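You operate a simulated robot arm through the tools that you are given. There is no shell and no other tool. Be economical: measure what you need, move in short steps, check, and stop when the job is done.

You run a simulated robot arm. Do the job below in one go: nothing can be reset, and whatever is moved stays where it is left.

TASK
Turn the four discs to the numbers on the DISCS chart so that the green lamp lights.

Only the result counts: the job must be done as asked and must still hold three seconds after the hand-in. Knocking over, shifting, dropping, spilling or breaking anything else fails it.

THE ROBOT
A 6-joint arm with a fingered hand, on a carriage that runs on a rail from [-2.036, -0.01] to [0.103, 0] (x, y) and turns from -3.089 to 2.705 rad about z. Base frame: it is fixed where the carriage stands at the start and does not move with it; the origin is on the floor, on the carriage's upright axis, x ahead of it, y to its left, z up. Readings come in m, rad, newtons and seconds.
Its first joint turns from -2.897 to 2.897 rad. Places, roughly: black tension knob [1.1, -0.3, 1.2]; blue disc [0.8, -0.4, 0.8]; green disc [0.9, -0.3, 0.8]; grey disc [0.8, -0.5, 0.8]; grey lever on the white box [1, -0.5, 1.2]; lamp band [0.9, -0.4, 0.9]; left brass knob [0.9, -0.2, 1]; middle brass knob [0.9, -0.3, 1]; orange brake lever [1.1, -0.3, 1.1]; red disc [0.9, -0.2, 0.8]; right brass knob [0.9, -0.4, 1]; white discs chart [1, -0.6, 1.2]; yellow oil tap [0.9, -0.6, 1]. Payload 4 kg.
Tool frame: the origin (TCP) lies between the finger pads and is the grasp point; the fingertips stand 0.026 m ahead of it; z points along the fingers, y is the line along which they close. Largest opening 0.132 m; the body of the gripper starts 0.073 m behind the TCP. The gripper is a hand of 4 fingers: y runs from the thumb to the fingers, the wrist lies at [0, 0, -0.239] in the tool frame, and closing takes about 1.5 s.
Orientation is that of the tool frame in the base frame, as a unit quaternion [w, x, y, z]. With the fingers straight down and closing along the base's y, the tool's x points along the base's -x, its y along +y and its z along -z.

THE INTERFACE
- The arm moves only by the tool jog_arm. Its argument "steps" is one flat list of numbers, 6 for each row, row after row: the shift along the tool's x, y, z in units of 300 mm (1.0 is 300 mm), then the turn, a rotation vector about the tool's x, y, z in units of 60 degrees (1.0 is 60 degrees). In form: [dx, dy, dz, wx, wy, wz, dx, dy, dz, wx, wy, wz, ...]. A call has 1 to 10 rows; each row is the pose to reach, as a shift and turn from the pose commanded when the call began, along the tool's axes at that moment. "claw" is the finger opening in m, from 0 to 0.132, set as the call begins (left out, the last holds). A call with a number of a shift or a turn outside -1 to 1 is refused whole. A row lasts 0.2 s, in which the tool goes at most 0.05 m and 0.15 rad; a call with a longer step from one row to the next is refused whole, and so is a gripper value outside its range. Where a pose cannot be reached the arm comes as near as it can. A force on the tool above 40 N (or 10 N above the force at the start of the call, whichever is more), or a blocked arm, ends the call early, and 0.2 s more pass. The fingers move at their own pace (about 0.045 m/s each) and stop on an object; they squeeze with about 25 N. The grip force told is the motor's: it shows also when the fingers shut on nothing. Time passes only in rows, and 0.2 s behind the last, so rows that repeat a pose let the fingers close. The reply holds the time, the measured pose of the TCP, the force on the tool along the base axes, the opening and the grip force, in the units named above and with some noise, with the torque about the TCP (base axes, N m) and any sound that the robot's microphone picked up, and new pictures: "pictures" is both (left out), scene, wrist or none.
- Cameras (640 x 400 px; columns grow to the right, rows downward): "scene" is now at [0.2998, 0.1137, 1.34]; the picture's right is [-0.77, -0.64, 0.00], its down [-0.34, 0.41, -0.84] and it looks along [0.54, -0.65, -0.54] (base axes); focal length 276 px, centre (320, 200). "wrist" rides on the gripper at [0.068, 0.002, -0.097] in the tool frame; the picture's right is [-0.03, 1.00, 0.00], its down [-0.82, -0.02, -0.58] and it looks along [-0.58, -0.01, 0.82] (tool axes); focal length 270 px, centre (320, 200). There is no depth. A picture from a camera that has moved, and an enlarged one, comes with that camera's place and axes in the base frame and with its lens. The place of the scene camera against the robot may be out by one fixed shift of up to 0.025 m in any direction.
- raise_lower(by): slides the trunk up (or, below 0, down) by that many m; the arm and the scene camera ride with it, the base frame stays. It gives what a move gives, with no picture.
- base_move(legs): drives the robot by 1 to 6 legs, each [ahead, left, turn to the left] in m, m and rad, along the robot's own axes; the way and the turn of a leg run together, so that a leg with both is an arc; at most 1.5 m and 3.142 rad a leg. The arm and the cameras ride along, it lands a little off, and it stops where it bumps. It keeps to its track: a leg is cut to what the track allows. It gives what a move gives, and a new picture of the scene camera.
- curl_fingers(finger1, finger2, finger3, thumb_bend): sets how far each is bent, from 0 (flat) to 1 (curled in); at 0.3 the hand is open as for a grip, at 0.7 the pads meet at the TCP. One left out holds its place. A second passes; each finger stops where it meets its share of the squeeze, and holds until it gets a number again. A gripper value or a shape takes the hand back. It gives what a move gives, with no picture; readings hold the bend of each and the force on the fingers (four entries, about 0 where the hand has none), thumb and palm.
- preshape(shape): the hand has 4 fingers and takes this shape, open, in about a second: jaw (thumb against the fingers, like two jaws); tri (thumb and two fingers); tip (a fingertip pinch); poke (one finger out to press); point (the index stretched); flat (the hand flat); cup (the hand cupped); fist (a fist). The gripper value then closes the fingers along that shape, each until it touches; the sizes above hold for jaw. It gives what a move gives, with no picture.
- head_to(pan, tilt): turns the head with the scene camera to pan (to the left, within 2.496 rad either way) and tilt (down, from -0.506 to 1.204), counted from straight ahead of the robot. It gives what a move gives, and a new picture of the scene camera.
- enlarge(camera, box): a new picture of the part [left, top, right, bottom] of that camera's present view, enlarged. It takes no simulated time.
- close_job(): hands the job in; it is judged then, once.

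Go step by step. Nothing tells you exact positions but the pictures and the camera data: compare them with the known pose of the tool, close in by small moves and look again before you grip or let go. The budget is 120 turns and 260 pictures, counting those below and the enlarged ones. Unless the task says otherwise, let go and move clear before handing in, and close with one line.

The tools are called after "Call:" as name(argument=value, ...) on one line, values as JSON. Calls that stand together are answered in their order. jog_arm: Moves the arm, as the interface text tells. Its arguments: {"type":"object","properties":{"steps":{"type":"array"},"claw":{"type":"number"},"pictures":{"type":"string","enum":["both","scene","wrist","none"]}},"required":["steps"]} The other tools are called the same way: raise_lower (by) slides the trunk up or down; preshape (shape) gives the hand a shape; curl_fingers (finger1, finger2, finger3, thumb_bend) moves the fingers one by one; base_move (legs) drives the base; head_to (pan, tilt) turns the head that bears the scene camera; enlarge (camera, box) takes an enlarged picture of a part of a camera's view; close_job () hands the job in.

At the start:

```text
clock: 0.0
tcp_pos: [0.725, -0.1855, 0.9933]
tool_rot: [0.0, 0.0, 1.0, 0.0]
wrist_force: [0.1, 0.2, 0.3]
ft_torque: [0.03, -0.01, 0.01]
gripper_width: 0.1319
grip_force: 0.1
shape: jaw
bend: [0.3, 0.3, 0.3, 0.3]
finger forces: [0.1, 0.0, 0.0, 0.1, 0.0, 0.0]
trunk travel left (down, up): [-0.325, 0.303]
robot x, y, heading: [-0.0025, 0.0018, 0.0]
head pan, tilt: [-0.876, 0.567]
```

scene: 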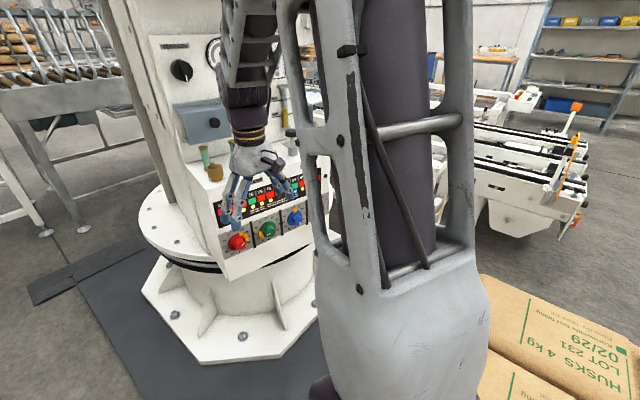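
wrist: 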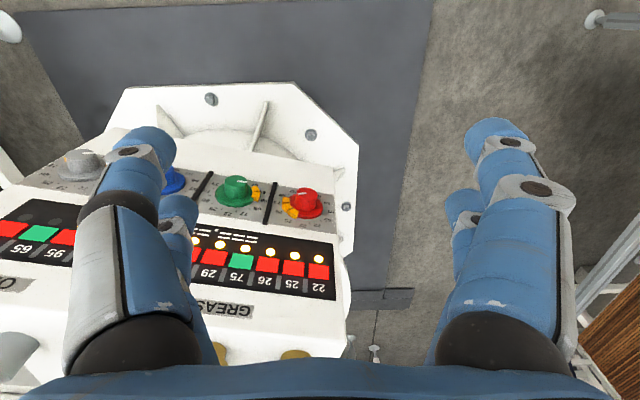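

I see a panel with four discs (red, green, blue, grey) below a lamp band. I'll look closer at the panel and for the chart.

Call:
enlarge(camera="scene", box=[140, 20, 340, 290])

Call:
enlarge(camera="wrist", box=[0, 80, 360, 380])

```text
1.48 times, centred on (240, 155) of scene
camera zoom: at [0.2998, 0.1137, 1.34], right [-0.77, -0.64, 0.0], down [-0.34, 0.41, -0.84], along [0.54, -0.65, -0.54], focal length 409 px, centre (438, 267)
```

zoom: 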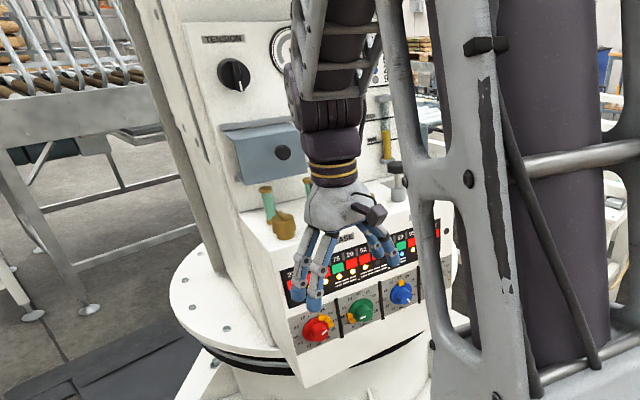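

```text
1.33 times, centred on (180, 230) of wrist
camera zoom: at [0.6563, -0.183, 1.0909], right [0.03, 1.0, 0.0], down [0.82, -0.02, 0.58], along [0.58, -0.01, -0.82], focal length 360 px, centre (507, 160)
```

zoom: 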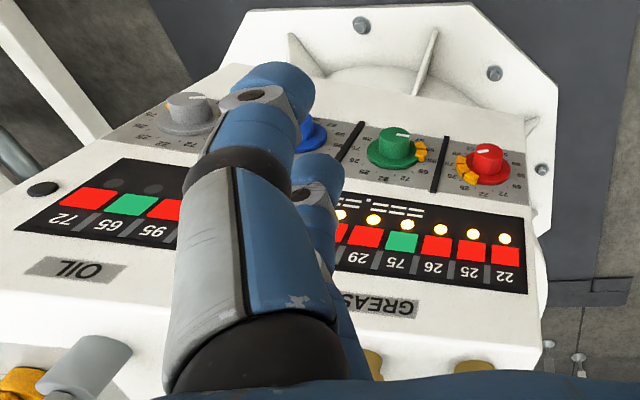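

The arm hides the chart; I'll back the carriage off to see the whole machine.

Call:
base_move(legs=[[-0.4, 0, 0]])

Call:
head_to(pan=-0.6, tilt=0.3)

```text
clock: 2.5
tcp_pos: [0.3357, -0.1834, 0.9949]
tool_rot: [0.001, -0.003, 1.0, 0.001]
wrist_force: [0.2, 0.7, -0.2]
ft_torque: [0.0, 0.02, -0.01]
gripper_width: 0.1321
grip_force: 0.1
shape: jaw
bend: [0.3, 0.3, 0.3, 0.3]
finger forces: [0.1, 0.0, 0.0, 0.1, 0.0, 0.0]
trunk travel left (down, up): [-0.325, 0.303]
robot x, y, heading: [-0.3902, -0.0021, 0.005]
head pan, tilt: [-0.876, 0.567]
camera scene: at [-0.092, 0.1132, 1.34], right [-0.77, -0.64, 0.0], down [-0.35, 0.41, -0.84], along [0.54, -0.65, -0.54], focal length 276 px, centre (320, 200)
```

scene: 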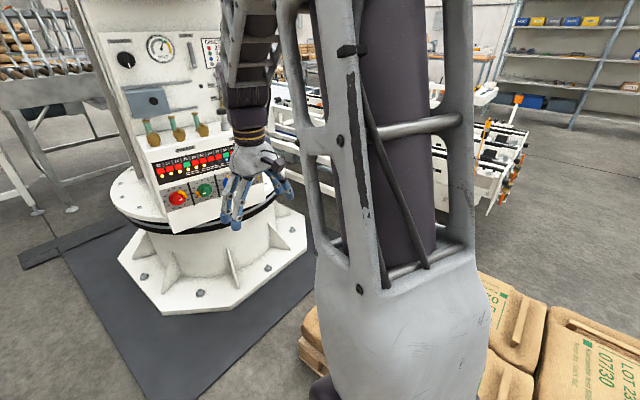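

```text
clock: 3.2
tcp_pos: [0.3344, -0.1851, 0.9938]
tool_rot: [0.0, -0.003, 1.0, 0.0]
wrist_force: [0.7, 0.4, 0.8]
ft_torque: [0.03, -0.01, 0.02]
gripper_width: 0.1319
grip_force: 0.1
shape: jaw
bend: [0.3, 0.3, 0.3, 0.3]
finger forces: [0.1, 0.0, 0.0, 0.0, 0.1, 0.0]
trunk travel left (down, up): [-0.325, 0.303]
robot x, y, heading: [-0.3879, -0.003, 0.005]
head pan, tilt: [-0.6, 0.3]
camera scene: at [-0.0722, 0.1292, 1.3645], right [-0.56, -0.83, 0.0], down [-0.25, 0.17, -0.96], along [0.79, -0.54, -0.3], focal length 276 px, centre (320, 200)
```

scene: 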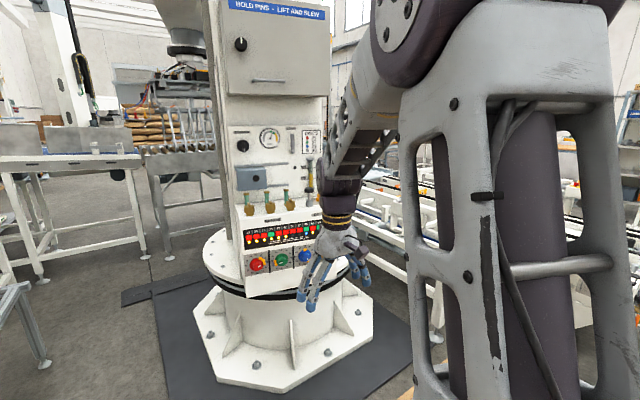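

Call:
enlarge(camera="scene", box=[290, 120, 330, 165])

Call:
enlarge(camera="scene", box=[230, 210, 330, 300])

```text
8.89 times, centred on (310, 142) of scene
camera zoom: at [-0.0722, 0.1292, 1.3645], right [-0.56, -0.83, 0.0], down [-0.25, 0.17, -0.96], along [0.79, -0.54, -0.3], focal length 2453 px, centre (409, 711)
```

zoom: 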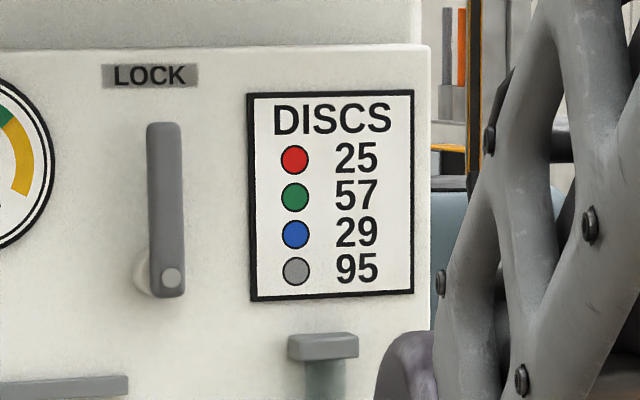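

```text
4.44 times, centred on (280, 255) of scene
camera zoom: at [-0.0722, 0.1292, 1.3645], right [-0.56, -0.83, 0.0], down [-0.25, 0.17, -0.96], along [0.79, -0.54, -0.3], focal length 1226 px, centre (498, -44)
```

zoom: 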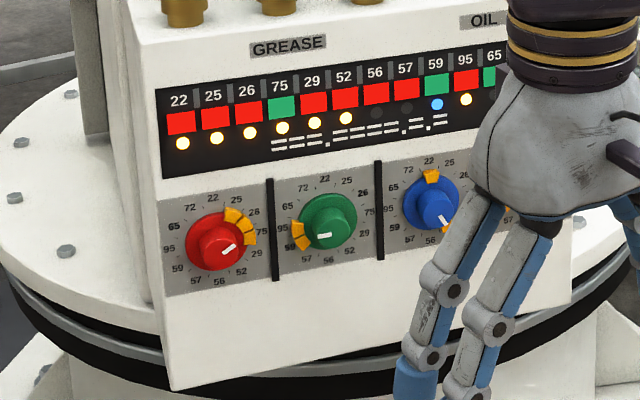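

The chart reads red 25, green 57, blue 29, grey 95. Next I tilt the hand forward and use its wrist camera to look squarely at the disc panel.

Call:
jog_arm(steps=[-0.07, -0.07, 0.02, 0, -0.125, 0, -0.14, -0.14, 0.04, 0, -0.25, 0, -0.21, -0.21, 0.06, 0, -0.375, 0, -0.28, -0.28, 0.08, 0, -0.5, 0, -0.35, -0.35, 0.1, 0, -0.625, 0, -0.42, -0.42, 0.12, 0, -0.75, 0, -0.49, -0.49, 0.14, 0, -0.875, 0, -0.55, -0.55, 0.16, 0, -1.0, 0])

```text
clock: 5.0
tcp_pos: [0.5838, -0.3622, 1.0602]
tool_rot: [0.438, 0.015, 0.899, 0.009]
wrist_force: [-0.6, 0.8, 1.9]
ft_torque: [-0.09, 0.18, -0.06]
gripper_width: 0.1321
grip_force: 0.0
shape: jaw
bend: [0.3, 0.3, 0.3, 0.3]
finger forces: [0.0, 0.0, 0.0, 0.0, 0.1, 0.1]
out of reach, approached as far as the arm can: row 5, 6, 7, 8
trunk travel left (down, up): [-0.325, 0.303]
robot x, y, heading: [-0.3912, -0.0044, 0.004]
head pan, tilt: [-0.6, 0.3]
camera scene: at [-0.0733, 0.1304, 1.3647], right [-0.56, -0.83, 0.0], down [-0.24, 0.17, -0.96], along [0.79, -0.54, -0.29], focal length 276 px, centre (320, 200)
camera wrist: at [0.4644, -0.3569, 1.0648], right [0.04, 1.0, 0.05], down [0.05, -0.05, 1.0], along [1.0, -0.04, -0.05], focal length 270 px, centre (320, 200)
```

scene: 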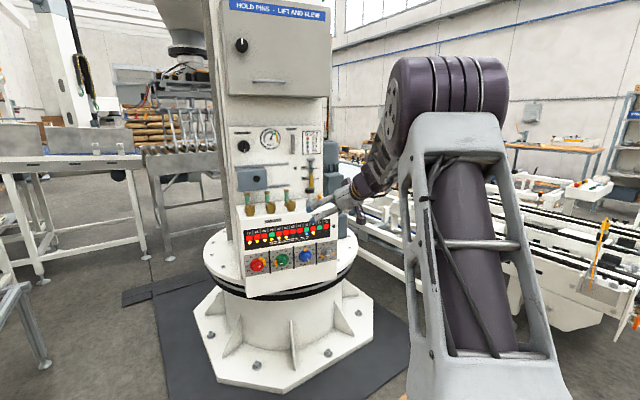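
wrist: 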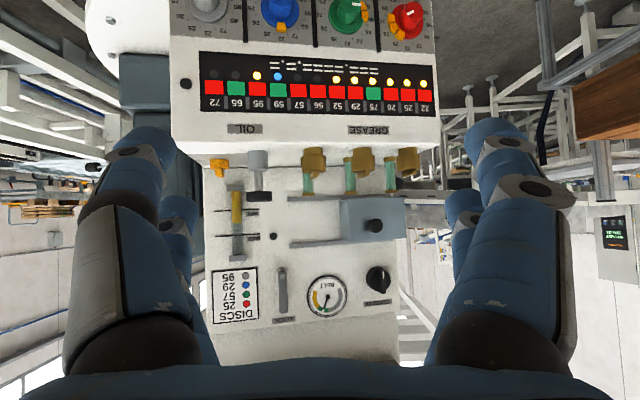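

Call:
enlarge(camera="scene", box=[235, 210, 345, 300])

Call:
enlarge(camera="wrist", box=[160, 0, 450, 130])

```text
4.44 times, centred on (290, 255) of scene
camera zoom: at [-0.0733, 0.1304, 1.3647], right [-0.56, -0.83, 0.0], down [-0.24, 0.17, -0.96], along [0.79, -0.54, -0.29], focal length 1226 px, centre (453, -44)
```

zoom: 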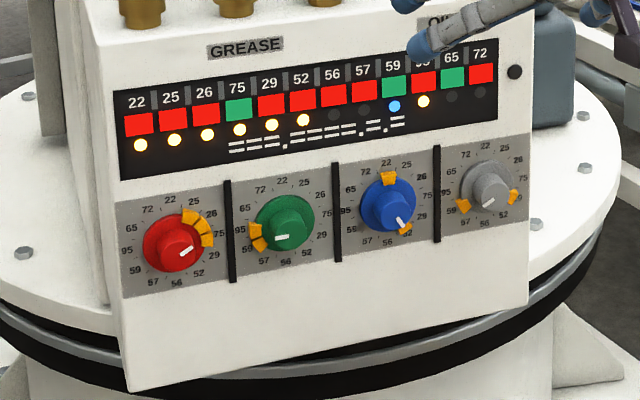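

```text
2.21 times, centred on (305, 65) of wrist
camera zoom: at [0.4644, -0.3569, 1.0648], right [0.04, 1.0, 0.05], down [0.05, -0.05, 1.0], along [1.0, -0.04, -0.05], focal length 596 px, centre (353, 498)
```

zoom: 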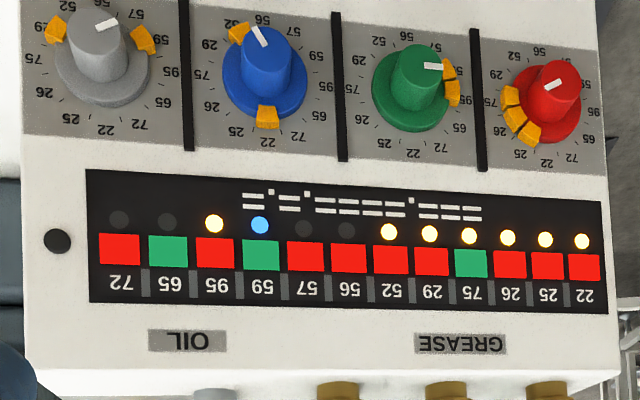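

The panel face is nearly vertical, so the hand must be about level. I'll lower the trunk and try a more level hand in front of the discs.

Call:
raise_lower(by=-0.25)

Call:
jog_arm(steps=[0, 0, 0, 0, -0.12, 0, 0, 0, 0, 0, -0.24, 0, 0, 0, 0, 0, -0.36, 0, 0, 0, 0, 0, -0.48, 0, 0, 0, 0, 0, -0.6, 0])

```text
clock: 7.6
tcp_pos: [0.5827, -0.3609, 0.8077]
tool_rot: [0.437, 0.016, 0.9, 0.01]
wrist_force: [-0.3, -0.1, -0.3]
ft_torque: [-0.01, 0.0, -0.01]
gripper_width: 0.1318
grip_force: 0.1
shape: jaw
bend: [0.3, 0.3, 0.3, 0.3]
finger forces: [0.0, 0.0, 0.0, 0.0, 0.0, 0.0]
trunk travel left (down, up): [-0.075, 0.553]
robot x, y, heading: [-0.388, -0.0019, 0.002]
head pan, tilt: [-0.6, 0.3]
```

```text
clock: 8.8
tcp_pos: [0.5948, -0.3638, 0.8249]
tool_rot: [0.457, 0.02, 0.889, 0.009]
wrist_force: [-0.3, 0.2, -1.4]
ft_torque: [0.0, -0.01, 0.02]
gripper_width: 0.1318
grip_force: 0.1
shape: jaw
bend: [0.3, 0.3, 0.3, 0.3]
finger forces: [0.0, 0.0, 0.0, 0.0, 0.0, 0.0]
out of reach, approached as far as the arm can: row 1, 2, 3, 4, 5
trunk travel left (down, up): [-0.075, 0.553]
robot x, y, heading: [-0.3894, -0.0024, -0.001]
head pan, tilt: [-0.6, 0.3]
camera scene: at [-0.0788, 0.1292, 1.1137], right [-0.56, -0.83, 0.0], down [-0.24, 0.17, -0.96], along [0.79, -0.54, -0.3], focal length 276 px, centre (320, 200)
camera wrist: at [0.4751, -0.3578, 0.8248], right [0.04, 1.0, 0.06], down [0.0, -0.06, 1.0], along [1.0, -0.04, -0.01], focal length 270 px, centre (320, 200)
```

scene: 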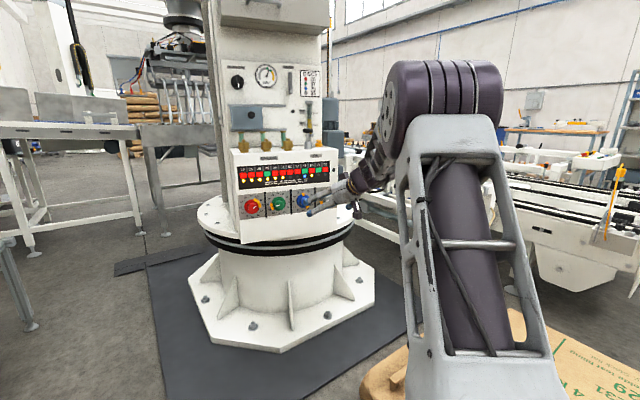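
wrist: 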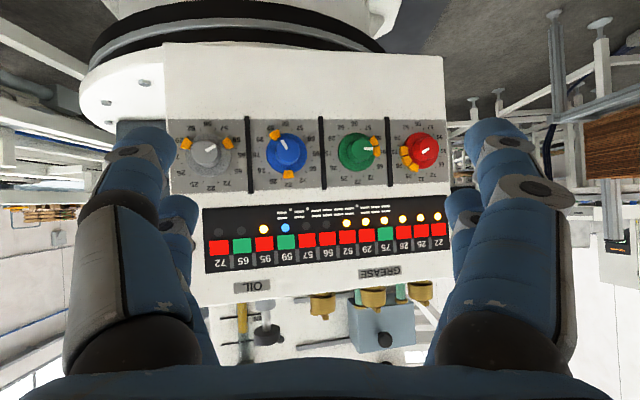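

Call:
enlarge(camera="wrist", box=[165, 110, 305, 195])

Call:
enlarge(camera="wrist", box=[310, 110, 450, 195])

Call:
enlarge(camera="wrist", box=[190, 190, 460, 280])

```text
4.57 times, centred on (235, 152) of wrist
camera zoom: at [0.4751, -0.3578, 0.8248], right [0.04, 1.0, 0.06], down [0.0, -0.06, 1.0], along [1.0, -0.04, -0.01], focal length 1236 px, centre (709, 417)
```

zoom: 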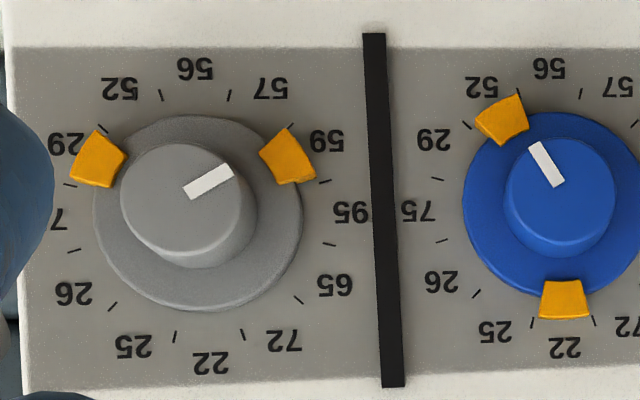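

```text
4.57 times, centred on (380, 152) of wrist
camera zoom: at [0.4751, -0.3578, 0.8248], right [0.04, 1.0, 0.06], down [0.0, -0.06, 1.0], along [1.0, -0.04, -0.01], focal length 1236 px, centre (46, 417)
```

zoom: 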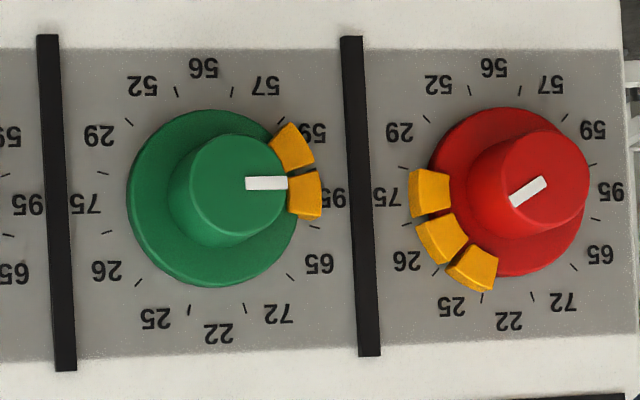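

```text
2.37 times, centred on (325, 235) of wrist
camera zoom: at [0.4751, -0.3578, 0.8248], right [0.04, 1.0, 0.06], down [0.0, -0.06, 1.0], along [1.0, -0.04, -0.01], focal length 641 px, centre (308, 117)
```

zoom: 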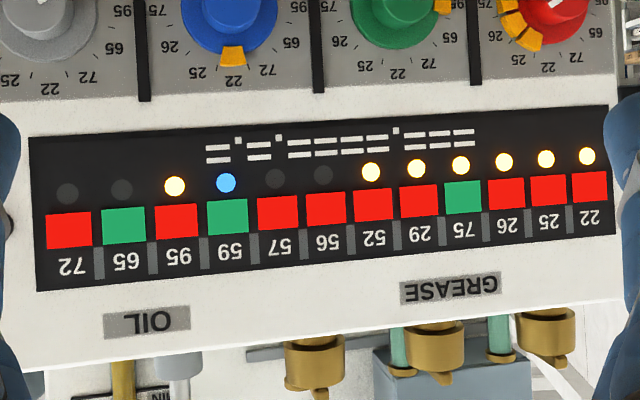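

The white pointers sit at red 26, green 95, blue 52, grey 59, and the lit lamps match the discs' tabs; needed turns are red −30°, green −60°, blue −30°, grey +30° (clockwise positive). I'll back off further so that the arm stretches and the hand can level out.

Call:
base_move(legs=[[-0.25, 0, 0]])

Call:
raise_lower(by=-0.07)

Call:
jog_arm(steps=[-0.06, 0, 0.1, 0, 0, 0, -0.12, 0, 0.2, 0, 0, 0, -0.18, 0, 0.3, 0, 0, 0, -0.24, 0, 0.4, 0, 0, 0, -0.3, 0, 0.5, 0, 0, 0, -0.36, 0, 0.6, 0, 0, 0], pictures="none")

Call:
jog_arm(steps=[0, 0, 0, 0, -0.12, 0, 0, 0, 0, 0, -0.24, 0, 0, 0, 0, 0, -0.36, 0, 0, 0, 0, 0, -0.48, 0])

```text
clock: 10.6
tcp_pos: [0.347, -0.3697, 0.8238]
tool_rot: [0.458, 0.021, 0.889, 0.009]
wrist_force: [-0.4, 0.0, 0.5]
ft_torque: [-0.01, 0.02, 0.03]
gripper_width: 0.1319
grip_force: 0.0
shape: jaw
bend: [0.3, 0.3, 0.3, 0.3]
finger forces: [0.0, 0.0, 0.1, 0.1, 0.1, 0.0]
trunk travel left (down, up): [-0.075, 0.553]
robot x, y, heading: [-0.6388, -0.0022, 0.001]
head pan, tilt: [-0.6, 0.3]
camera scene: at [-0.3244, 0.1269, 1.1137], right [-0.56, -0.83, 0.0], down [-0.24, 0.17, -0.96], along [0.79, -0.54, -0.3], focal length 276 px, centre (320, 200)
```

scene: 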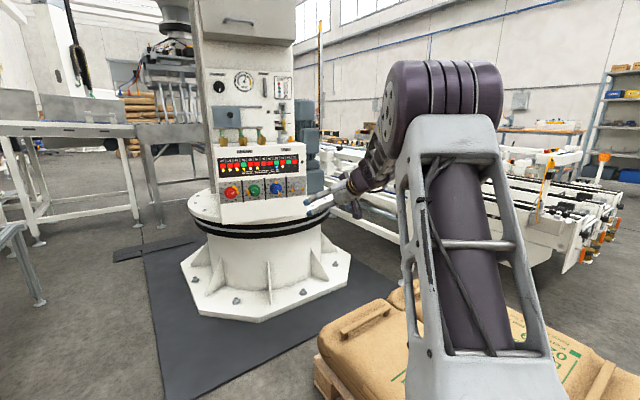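

```text
clock: 11.7
tcp_pos: [0.3477, -0.3683, 0.7555]
tool_rot: [0.458, 0.021, 0.889, 0.009]
wrist_force: [-0.3, 0.3, 0.5]
ft_torque: [0.0, 0.05, -0.02]
gripper_width: 0.1315
grip_force: 0.0
shape: jaw
bend: [0.3, 0.3, 0.3, 0.3]
finger forces: [0.0, 0.0, 0.1, 0.0, 0.0, 0.1]
trunk travel left (down, up): [-0.005, 0.623]
robot x, y, heading: [-0.6339, -0.004, 0.0]
head pan, tilt: [-0.6, 0.3]
```

```text
clock: 13.1
tcp_pos: [0.5246, -0.3683, 0.7341]
tool_rot: [0.458, 0.021, 0.889, 0.009]
wrist_force: [-0.5, 0.2, 0.3]
ft_torque: [-0.03, 0.03, 0.03]
gripper_width: 0.1319
grip_force: 0.0
shape: jaw
bend: [0.3, 0.3, 0.3, 0.3]
finger forces: [0.0, 0.0, 0.0, 0.1, 0.1, 0.1]
out of reach, approached as far as the arm can: row 6
trunk travel left (down, up): [-0.005, 0.623]
robot x, y, heading: [-0.638, -0.0069, 0.006]
head pan, tilt: [-0.6, 0.3]
```

```text
clock: 14.1
tcp_pos: [0.5735, -0.3957, 0.7471]
tool_rot: [0.665, 0.022, 0.747, 0.004]
wrist_force: [-0.3, 0.0, 0.9]
ft_torque: [0.01, 0.09, -0.02]
gripper_width: 0.1318
grip_force: 0.1
shape: jaw
bend: [0.3, 0.3, 0.3, 0.3]
finger forces: [0.1, 0.1, 0.1, 0.0, 0.1, 0.1]
out of reach, approached as far as the arm can: row 3, 4
trunk travel left (down, up): [-0.005, 0.623]
robot x, y, heading: [-0.6354, 0.0007, 0.004]
head pan, tilt: [-0.6, 0.3]
camera scene: at [-0.35, 0.1269, 1.0451], right [-0.56, -0.83, 0.0], down [-0.24, 0.17, -0.96], along [0.79, -0.54, -0.3], focal length 276 px, centre (320, 200)
camera wrist: at [0.4687, -0.3876, 0.6896], right [0.03, 1.0, 0.06], down [-0.48, -0.04, 0.88], along [0.88, -0.06, 0.48], focal length 270 px, centre (320, 200)
```

scene: 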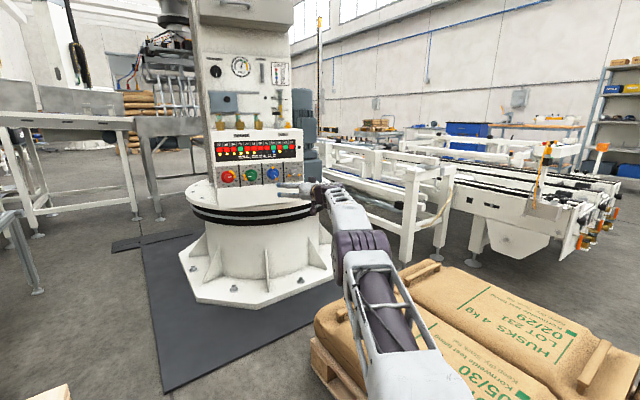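
wrist: 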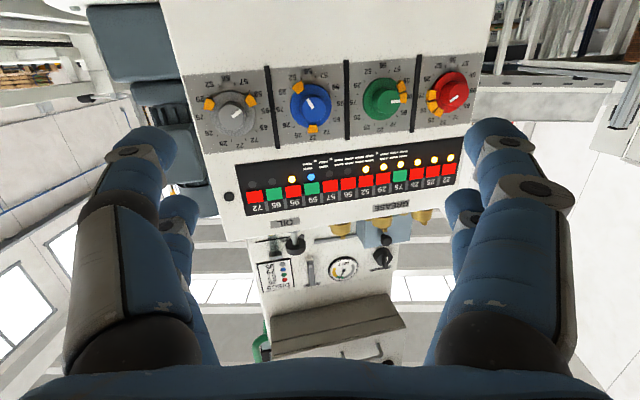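

The hand is nearly level now. I put the disc caps at about red (0.895,-0.207,0.751) through grey (0.809,-0.512,0.754), with the panel yawed about 16°; I'll drive ahead a bit and align the hand to the disc axis.

Call:
base_move(legs=[[0.15, 0, 0]])

Call:
preshape(shape="tip")

Call:
jog_arm(steps=[0, 0, -0.1, 0.08, 0, 0, 0, 0, -0.2, 0.16, -0.05, 0, 0, 0, -0.2, 0.24, -0.11, 0])

```text
clock: 15.5
tcp_pos: [0.7213, -0.3956, 0.7447]
tool_rot: [0.664, 0.023, 0.747, 0.004]
wrist_force: [0.6, -0.1, 0.1]
ft_torque: [0.0, 0.01, 0.0]
gripper_width: 0.132
grip_force: 0.1
shape: jaw
bend: [0.3, 0.3, 0.3, 0.3]
finger forces: [0.0, 0.0, 0.1, 0.1, 0.0, 0.0]
trunk travel left (down, up): [-0.005, 0.623]
robot x, y, heading: [-0.4881, 0.0022, -0.0]
head pan, tilt: [-0.6, 0.3]
camera scene: at [-0.2013, 0.1275, 1.045], right [-0.56, -0.83, 0.0], down [-0.24, 0.17, -0.96], along [0.79, -0.54, -0.3], focal length 276 px, centre (320, 200)
```

scene: 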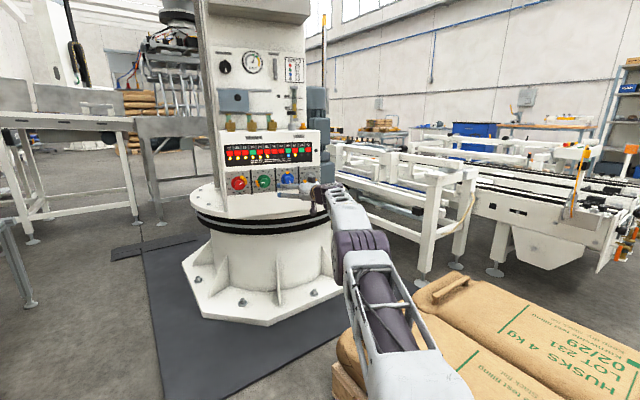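

```text
clock: 16.4
tcp_pos: [0.7222, -0.3952, 0.7461]
tool_rot: [0.665, 0.023, 0.747, 0.003]
wrist_force: [0.0, 0.6, 0.4]
ft_torque: [0.01, 0.01, 0.03]
gripper_width: 0.1319
grip_force: 0.1
shape: tip
bend: [0.3, 0.3, 0.3, 0.3]
finger forces: [0.0, 0.0, 0.0, 0.0, 0.0, 0.1]
trunk travel left (down, up): [-0.005, 0.623]
robot x, y, heading: [-0.4887, -0.001, 0.003]
head pan, tilt: [-0.6, 0.3]
```

```text
clock: 17.2
tcp_pos: [0.7282, -0.425, 0.7616]
tool_rot: [0.691, 0.095, 0.712, -0.079]
wrist_force: [0.9, -0.5, 0.9]
ft_torque: [-0.02, -0.01, 0.03]
gripper_width: 0.132
grip_force: 0.1
shape: tip
bend: [0.3, 0.3, 0.3, 0.3]
finger forces: [0.0, 0.1, 0.0, 0.0, 0.1, 0.1]
out of reach, approached as far as the arm can: row 1, 2, 3
trunk travel left (down, up): [-0.005, 0.623]
robot x, y, heading: [-0.4894, -0.0016, -0.002]
head pan, tilt: [-0.6, 0.3]
camera scene: at [-0.2012, 0.1274, 1.0451], right [-0.56, -0.83, 0.0], down [-0.24, 0.17, -0.96], along [0.79, -0.54, -0.3], focal length 276 px, centre (320, 200)
camera wrist: at [0.6329, -0.3964, 0.6954], right [0.25, 0.97, 0.05], down [-0.54, 0.1, 0.83], along [0.8, -0.23, 0.55], focal length 270 px, centre (320, 200)
```

scene: 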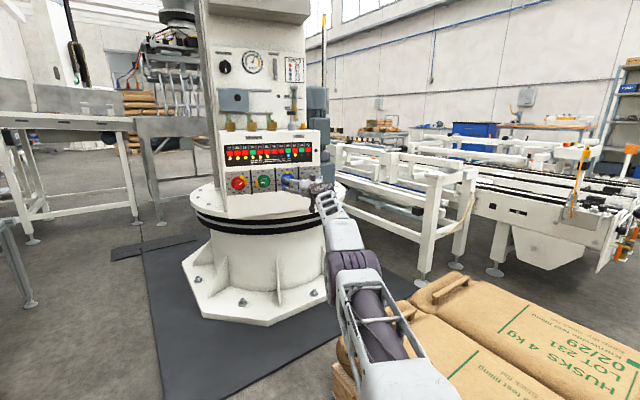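
wrist: 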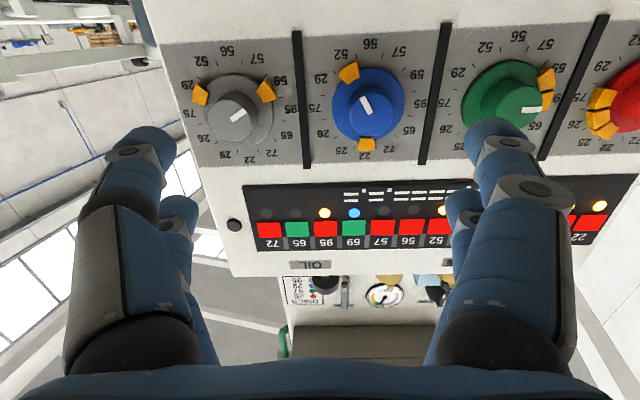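

The hand is aligned to the disc axis within about 2°. I'll close the tip pinch in free air to see where the fingertips meet.

Call:
jog_arm(steps=[0, 0, 0, 0, 0, 0, 0, 0, 0, 0, 0, 0, 0, 0, 0, 0, 0, 0, 0, 0, 0, 0, 0, 0, 0, 0, 0, 0, 0, 0, 0, 0, 0, 0, 0, 0, 0, 0, 0, 0, 0, 0], claw=0.03, pictures="wrist")

```text
clock: 18.8
tcp_pos: [0.7289, -0.4243, 0.7613]
tool_rot: [0.691, 0.095, 0.713, -0.079]
wrist_force: [-0.8, 0.4, 0.4]
ft_torque: [0.0, 0.02, 0.03]
gripper_width: 0.0304
grip_force: 0.1
shape: tip
bend: [0.73, 0.73, 0.73, 0.7]
finger forces: [0.0, 0.0, 0.0, 0.1, 0.0, 0.0]
trunk travel left (down, up): [-0.005, 0.623]
robot x, y, heading: [-0.4903, -0.001, 0.002]
head pan, tilt: [-0.6, 0.3]
camera wrist: at [0.633, -0.396, 0.6946], right [0.24, 0.97, 0.04], down [-0.54, 0.1, 0.83], along [0.8, -0.23, 0.55], focal length 270 px, centre (320, 200)
```

wrist: 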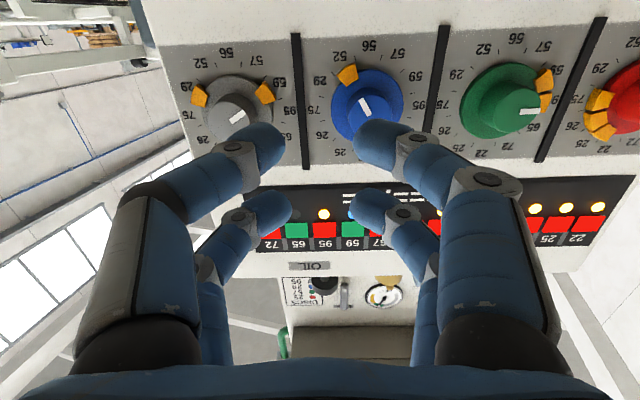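

Call:
preshape(shape="tri")

Call:
jog_arm(steps=[0, 0, 0, 0, 0, 0, 0, 0, 0, 0, 0, 0, 0, 0, 0, 0, 0, 0, 0, 0, 0, 0, 0, 0, 0, 0, 0, 0, 0, 0, 0, 0, 0, 0, 0, 0, 0, 0, 0, 0, 0, 0], claw=0.02, pictures="wrist")

Call:
enlarge(camera="scene", box=[270, 150, 370, 220])

```text
clock: 19.7
tcp_pos: [0.7295, -0.4237, 0.7609]
tool_rot: [0.691, 0.095, 0.712, -0.079]
wrist_force: [-0.7, 0.4, -0.5]
ft_torque: [0.01, -0.04, 0.01]
gripper_width: 0.132
grip_force: 0.1
shape: tri
bend: [0.3, 0.3, 0.3, 0.3]
finger forces: [0.0, 0.0, 0.0, 0.0, 0.0, 0.0]
trunk travel left (down, up): [-0.005, 0.623]
robot x, y, heading: [-0.4867, -0.0031, 0.006]
head pan, tilt: [-0.6, 0.3]
```

```text
clock: 21.3
tcp_pos: [0.7285, -0.4234, 0.7598]
tool_rot: [0.691, 0.095, 0.713, -0.079]
wrist_force: [0.8, 1.0, 0.8]
ft_torque: [-0.03, 0.01, 0.01]
gripper_width: 0.0202
grip_force: 0.1
shape: tri
bend: [0.73, 0.73, 0.73, 0.7]
finger forces: [0.0, 0.1, 0.1, 0.0, 0.0, 0.0]
trunk travel left (down, up): [-0.005, 0.623]
robot x, y, heading: [-0.4894, 0.0008, 0.007]
head pan, tilt: [-0.6, 0.3]
camera wrist: at [0.633, -0.396, 0.6946], right [0.24, 0.97, 0.04], down [-0.54, 0.1, 0.83], along [0.8, -0.23, 0.55], focal length 270 px, centre (320, 200)
```

wrist: 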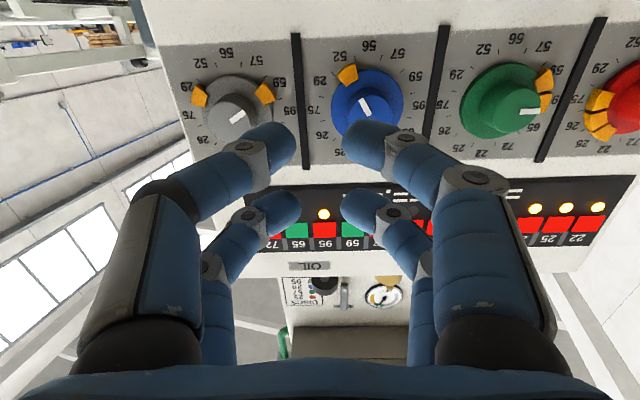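

```text
5.71 times, centred on (320, 185) of scene
camera zoom: at [-0.2012, 0.1275, 1.0451], right [-0.56, -0.83, 0.0], down [-0.24, 0.17, -0.96], along [0.79, -0.54, -0.3], focal length 1577 px, centre (320, 286)
```

zoom: 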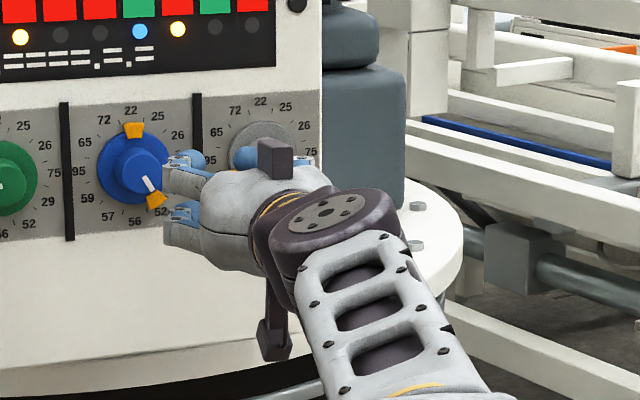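

The hand is two opposed pairs of fingers about 36 mm apart, which gives a four-point hold on a 31 mm cap. I'll open to 70 mm, draw back, drive closer, and line up with the blue disc first.

Call:
jog_arm(steps=[0, 0, -0.13, 0, 0, 0, 0, 0, -0.26, 0, 0, 0, 0, 0, -0.4, 0, 0, 0], claw=0.07, pictures="none")

Call:
base_move(legs=[[0.15, 0, 0]])

Call:
jog_arm(steps=[0, 0.04, 0, 0, -0.05, 0], pictures="wrist")

```text
clock: 22.1
tcp_pos: [0.7212, -0.4412, 0.7717]
tool_rot: [0.698, 0.105, 0.703, -0.091]
wrist_force: [0.7, -1.1, 0.1]
ft_torque: [-0.01, -0.02, 0.0]
gripper_width: 0.0694
grip_force: 0.1
shape: tri
bend: [0.72, 0.72, 0.72, 0.7]
finger forces: [0.0, 0.1, 0.0, 0.1, 0.1, 0.1]
out of reach, approached as far as the arm can: row 1, 2, 3
trunk travel left (down, up): [-0.005, 0.623]
robot x, y, heading: [-0.4924, -0.0005, 0.004]
head pan, tilt: [-0.6, 0.3]
```

```text
clock: 23.2
tcp_pos: [0.8034, -0.4419, 0.7708]
tool_rot: [0.697, 0.106, 0.703, -0.091]
wrist_force: [-31.7, 10.7, -1.8]
ft_torque: [0.16, 0.62, 1.32]
gripper_width: 0.0687
grip_force: 0.1
shape: tri
bend: [0.8, 0.72, 0.72, 0.7]
finger forces: [33.4, 0.1, 0.0, 0.1, 0.0, 0.1]
trunk travel left (down, up): [-0.005, 0.623]
robot x, y, heading: [-0.4075, -0.0033, 0.002]
head pan, tilt: [-0.6, 0.3]
stopped in leg 1: the force on the tool passed its limit at 64 N (the readings are from after the stop); the commanded pose is now the measured one
camera scene: at [-0.1172, 0.1277, 1.0452], right [-0.57, -0.82, 0.0], down [-0.24, 0.17, -0.96], along [0.79, -0.54, -0.3], focal length 276 px, centre (320, 200)
```

scene: 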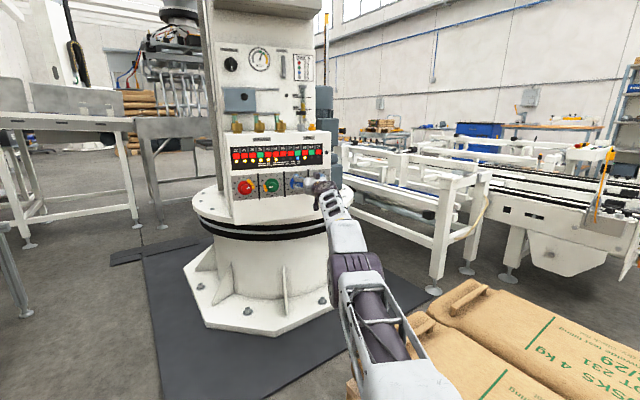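

```text
clock: 23.6
tcp_pos: [0.8064, -0.4379, 0.771]
tool_rot: [0.707, 0.103, 0.694, -0.091]
wrist_force: [-35.5, 13.5, -2.1]
ft_torque: [0.21, 0.86, 1.33]
gripper_width: 0.0678
grip_force: 0.0
shape: tri
bend: [0.81, 0.72, 0.72, 0.7]
finger forces: [37.2, 0.0, 0.1, 0.0, 0.1, 0.0]
out of reach, approached as far as the arm can: row 1
trunk travel left (down, up): [-0.005, 0.623]
robot x, y, heading: [-0.4066, -0.0018, 0.004]
head pan, tilt: [-0.6, 0.3]
stopped in row 1: the force on the tool passed its limit at 45 N (the readings are from after the stop); the commanded pose is now the measured one
camera wrist: at [0.7141, -0.4073, 0.7011], right [0.27, 0.96, 0.04], down [-0.58, 0.13, 0.81], along [0.77, -0.24, 0.59], focal length 270 px, centre (320, 200)
```

wrist: 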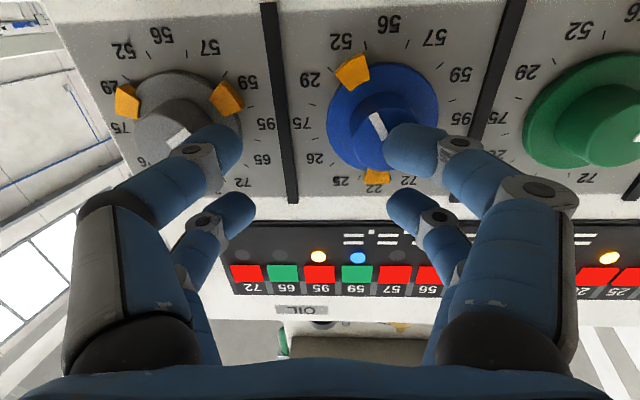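

A finger ran onto the blue cap because the arm could not draw back before I drove. I'll back the base off now.

Call:
base_move(legs=[[-0.08, 0, 0]])

Call:
enlarge(camera="wrist", box=[100, 0, 640, 300])

```text
clock: 24.6
tcp_pos: [0.7282, -0.4366, 0.7713]
tool_rot: [0.707, 0.103, 0.694, -0.091]
wrist_force: [0.4, 0.0, 0.7]
ft_torque: [-0.03, 0.03, -0.02]
gripper_width: 0.0693
grip_force: 0.0
shape: tri
bend: [0.72, 0.72, 0.72, 0.7]
finger forces: [0.1, 0.0, 0.0, 0.1, 0.0, 0.0]
trunk travel left (down, up): [-0.005, 0.623]
robot x, y, heading: [-0.4836, -0.0009, 0.001]
head pan, tilt: [-0.6, 0.3]
camera scene: at [-0.1965, 0.1273, 1.0451], right [-0.56, -0.83, 0.0], down [-0.24, 0.17, -0.96], along [0.79, -0.54, -0.3], focal length 276 px, centre (320, 200)
```

scene: 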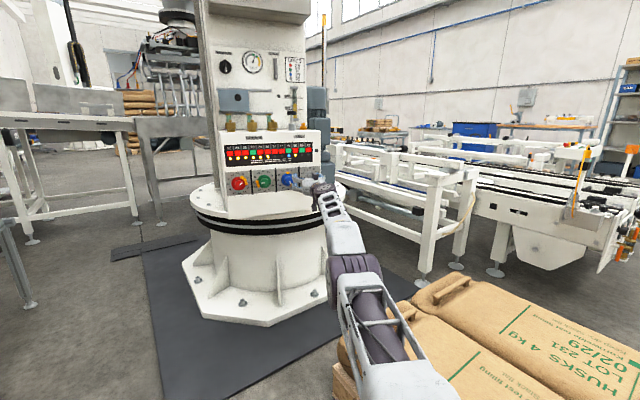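

```text
1.19 times, centred on (370, 150) of wrist
camera zoom: at [0.6361, -0.4065, 0.7004], right [0.27, 0.96, 0.04], down [-0.58, 0.13, 0.81], along [0.77, -0.24, 0.59], focal length 320 px, centre (261, 259)
```

zoom: 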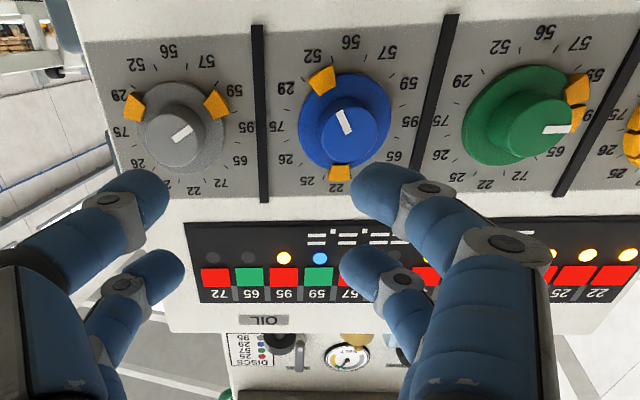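

Call:
jog_arm(steps=[0.04, 0.085, 0, 0, 0, 0, 0.08, 0.17, 0, 0, 0, 0, 0.08, 0.17, 0, 0, 0, 0], pictures="wrist")

```text
clock: 25.4
tcp_pos: [0.7503, -0.3923, 0.7483]
tool_rot: [0.707, 0.104, 0.694, -0.092]
wrist_force: [0.0, -0.1, 0.5]
ft_torque: [0.03, 0.01, 0.0]
gripper_width: 0.0697
grip_force: 0.1
shape: tri
bend: [0.72, 0.72, 0.72, 0.7]
finger forces: [0.0, 0.0, 0.0, 0.1, 0.0, 0.0]
out of reach, approached as far as the arm can: row 1, 2, 3
trunk travel left (down, up): [-0.005, 0.623]
robot x, y, heading: [-0.4823, -0.0038, -0.001]
head pan, tilt: [-0.6, 0.3]
camera wrist: at [0.6596, -0.3618, 0.6778], right [0.27, 0.96, 0.04], down [-0.58, 0.13, 0.81], along [0.77, -0.24, 0.59], focal length 270 px, centre (320, 200)
```

wrist: 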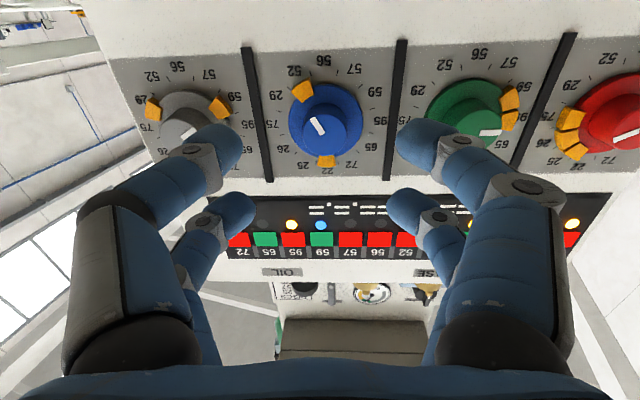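

Call:
jog_arm(steps=[0.007, 0.017, 0.08, 0, 0, 0, 0.007, 0.017, 0.16, 0, 0, 0, 0.007, 0.017, 0.16, 0, 0, 0], pictures="wrist")

```text
clock: 26.2
tcp_pos: [0.7547, -0.3827, 0.7453]
tool_rot: [0.707, 0.103, 0.694, -0.091]
wrist_force: [0.0, 0.5, -0.4]
ft_torque: [0.02, 0.04, 0.02]
gripper_width: 0.0697
grip_force: 0.0
shape: tri
bend: [0.72, 0.72, 0.72, 0.7]
finger forces: [0.0, 0.1, 0.1, 0.1, 0.0, 0.0]
out of reach, approached as far as the arm can: row 1, 2, 3
trunk travel left (down, up): [-0.005, 0.623]
robot x, y, heading: [-0.4839, -0.0005, -0.003]
head pan, tilt: [-0.6, 0.3]
camera wrist: at [0.6646, -0.3527, 0.6737], right [0.27, 0.96, 0.04], down [-0.58, 0.13, 0.81], along [0.77, -0.25, 0.59], focal length 270 px, centre (320, 200)
```

wrist: 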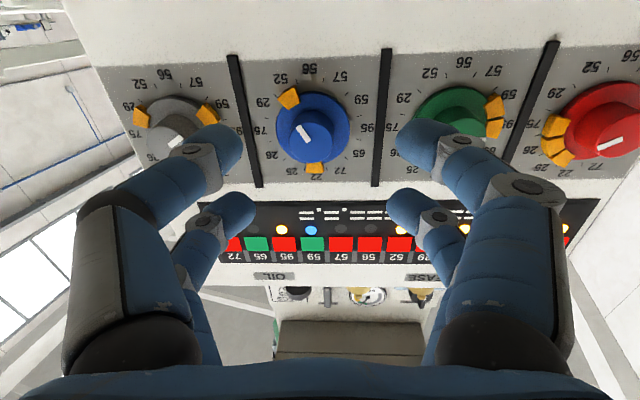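

The arm was simply at full stretch with the command running ahead. I'll pull back 0.12 m to gain slack, then check.

Call:
jog_arm(steps=[0, 0, -0.15, 0, 0, 0, 0, 0, -0.3, 0, 0, 0, 0, 0, -0.4, 0, 0, 0, 0, 0, -0.4, 0, 0, 0], pictures="none")

```text
clock: 27.2
tcp_pos: [0.7474, -0.3982, 0.749]
tool_rot: [0.706, 0.103, 0.694, -0.092]
wrist_force: [0.0, 0.3, -0.2]
ft_torque: [0.01, 0.05, -0.03]
gripper_width: 0.0694
grip_force: 0.0
shape: tri
bend: [0.72, 0.72, 0.72, 0.7]
finger forces: [0.0, 0.0, 0.0, 0.0, 0.0, 0.0]
out of reach, approached as far as the arm can: row 1, 2, 3, 4
trunk travel left (down, up): [-0.005, 0.623]
robot x, y, heading: [-0.4865, -0.0008, 0.003]
head pan, tilt: [-0.6, 0.3]
```

Call:
jog_arm(steps=[0, 0, 0, 0, 0.1, 0, 0, 0, 0, 0, 0.18, 0, 0, 0, 0, 0, 0.18, 0], pictures="none")

```text
clock: 28.0
tcp_pos: [0.7398, -0.4, 0.7494]
tool_rot: [0.638, 0.112, 0.758, -0.082]
wrist_force: [0.0, 0.4, -0.8]
ft_torque: [-0.02, 0.0, 0.02]
gripper_width: 0.0693
grip_force: 0.0
shape: tri
bend: [0.72, 0.72, 0.72, 0.7]
finger forces: [0.0, 0.1, 0.0, 0.1, 0.0, 0.1]
out of reach, approached as far as the arm can: row 2, 3
trunk travel left (down, up): [-0.005, 0.623]
robot x, y, heading: [-0.483, -0.0025, -0.0]
head pan, tilt: [-0.6, 0.3]
```

Call:
jog_arm(steps=[0, 0, -0.1, 0, 0, 0, 0, 0, -0.2, 0, 0, 0], pictures="none")

```text
clock: 28.6
tcp_pos: [0.7207, -0.3986, 0.7724]
tool_rot: [0.637, 0.112, 0.758, -0.081]
wrist_force: [-0.4, 0.0, 0.7]
ft_torque: [-0.03, 0.04, -0.01]
gripper_width: 0.0694
grip_force: 0.1
shape: tri
bend: [0.72, 0.72, 0.72, 0.7]
finger forces: [0.0, 0.0, 0.1, 0.0, 0.0, 0.0]
out of reach, approached as far as the arm can: row 1, 2
trunk travel left (down, up): [-0.005, 0.623]
robot x, y, heading: [-0.4849, -0.0034, -0.003]
head pan, tilt: [-0.6, 0.3]
```

Call:
jog_arm(steps=[0, 0, 0.05, 0, -0.05, 0, 0, 0, 0.1, 0, -0.09, 0, 0, 0, 0.1, 0, -0.09, 0], pictures="none")

```text
clock: 29.4
tcp_pos: [0.7409, -0.4092, 0.7641]
tool_rot: [0.674, 0.107, 0.725, -0.087]
wrist_force: [0.6, 0.7, 0.1]
ft_torque: [-0.01, 0.02, 0.01]
gripper_width: 0.0697
grip_force: 0.1
shape: tri
bend: [0.72, 0.72, 0.72, 0.7]
finger forces: [0.0, 0.1, 0.0, 0.0, 0.0, 0.0]
out of reach, approached as far as the arm can: row 2, 3
trunk travel left (down, up): [-0.005, 0.623]
robot x, y, heading: [-0.4839, -0.0013, 0.001]
head pan, tilt: [-0.6, 0.3]
```

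Call:
jog_arm(steps=[0.055, 0, -0.03, 0, 0, 0, 0.055, 0, -0.03, 0, 0, 0], pictures="wrist")

```text
clock: 30.0
tcp_pos: [0.7409, -0.4103, 0.752]
tool_rot: [0.672, 0.107, 0.727, -0.086]
wrist_force: [-0.5, 0.7, 0.7]
ft_torque: [-0.01, 0.03, -0.01]
gripper_width: 0.0696
grip_force: 0.1
shape: tri
bend: [0.72, 0.72, 0.72, 0.7]
finger forces: [0.1, 0.1, 0.0, 0.1, 0.1, 0.0]
out of reach, approached as far as the arm can: row 1, 2
trunk travel left (down, up): [-0.005, 0.623]
robot x, y, heading: [-0.4815, -0.0055, -0.001]
head pan, tilt: [-0.6, 0.3]
camera wrist: at [0.6432, -0.3795, 0.6907], right [0.27, 0.96, 0.04], down [-0.5, 0.1, 0.86], along [0.82, -0.26, 0.51], focal length 270 px, centre (320, 200)
```

wrist: 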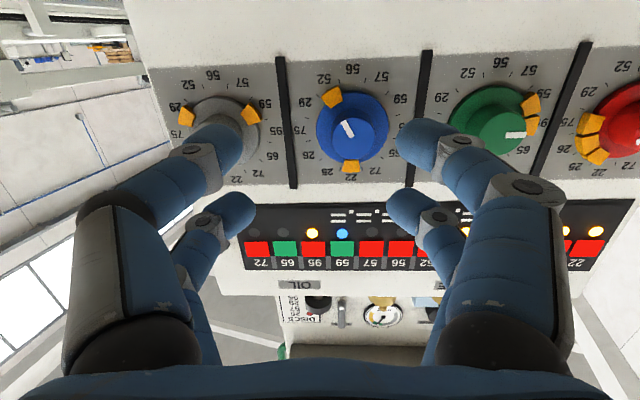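

Aligned within a few millimetres of blue. I'll drive in 5 cm and look.

Call:
raise_lower(by=-0.005)

Call:
base_move(legs=[[0.05, 0, 0]])

Call:
enlarge(camera="wrist", box=[160, 0, 480, 260])

```text
clock: 30.6
tcp_pos: [0.7405, -0.4114, 0.746]
tool_rot: [0.673, 0.107, 0.727, -0.086]
wrist_force: [-0.1, -0.3, 0.1]
ft_torque: [-0.01, 0.01, -0.01]
gripper_width: 0.0693
grip_force: 0.0
shape: tri
bend: [0.72, 0.72, 0.72, 0.7]
finger forces: [0.1, 0.0, 0.0, 0.1, 0.0, 0.0]
trunk travel left (down, up): [0.0, 0.628]
robot x, y, heading: [-0.482, -0.0029, -0.001]
head pan, tilt: [-0.6, 0.3]
```

```text
clock: 31.5
tcp_pos: [0.7884, -0.4092, 0.7469]
tool_rot: [0.673, 0.107, 0.726, -0.086]
wrist_force: [-0.9, -0.2, 0.1]
ft_torque: [0.01, 0.0, -0.02]
gripper_width: 0.0696
grip_force: 0.0
shape: tri
bend: [0.72, 0.72, 0.72, 0.7]
finger forces: [0.1, 0.0, 0.0, 0.0, 0.0, 0.0]
trunk travel left (down, up): [0.0, 0.628]
robot x, y, heading: [-0.4367, -0.0027, 0.003]
head pan, tilt: [-0.6, 0.3]
camera scene: at [-0.1501, 0.1279, 1.0403], right [-0.56, -0.83, 0.0], down [-0.24, 0.17, -0.96], along [0.79, -0.54, -0.3], focal length 276 px, centre (320, 200)
```

scene: 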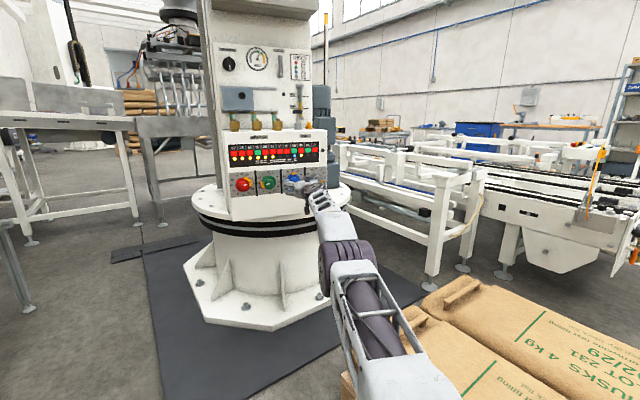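

```text
1.54 times, centred on (320, 130) of wrist
camera zoom: at [0.6917, -0.3776, 0.6856], right [0.27, 0.96, 0.04], down [-0.5, 0.1, 0.86], along [0.82, -0.26, 0.51], focal length 416 px, centre (320, 308)
```

zoom: 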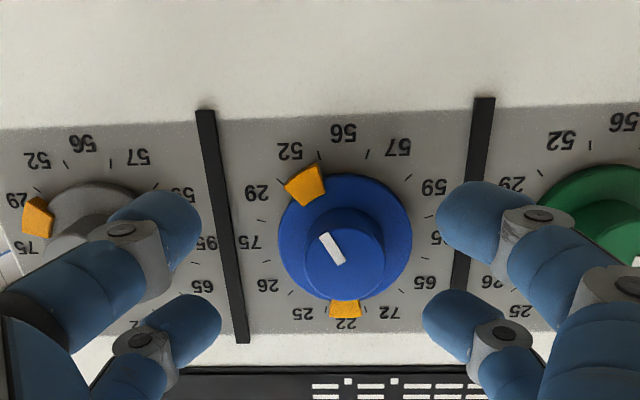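

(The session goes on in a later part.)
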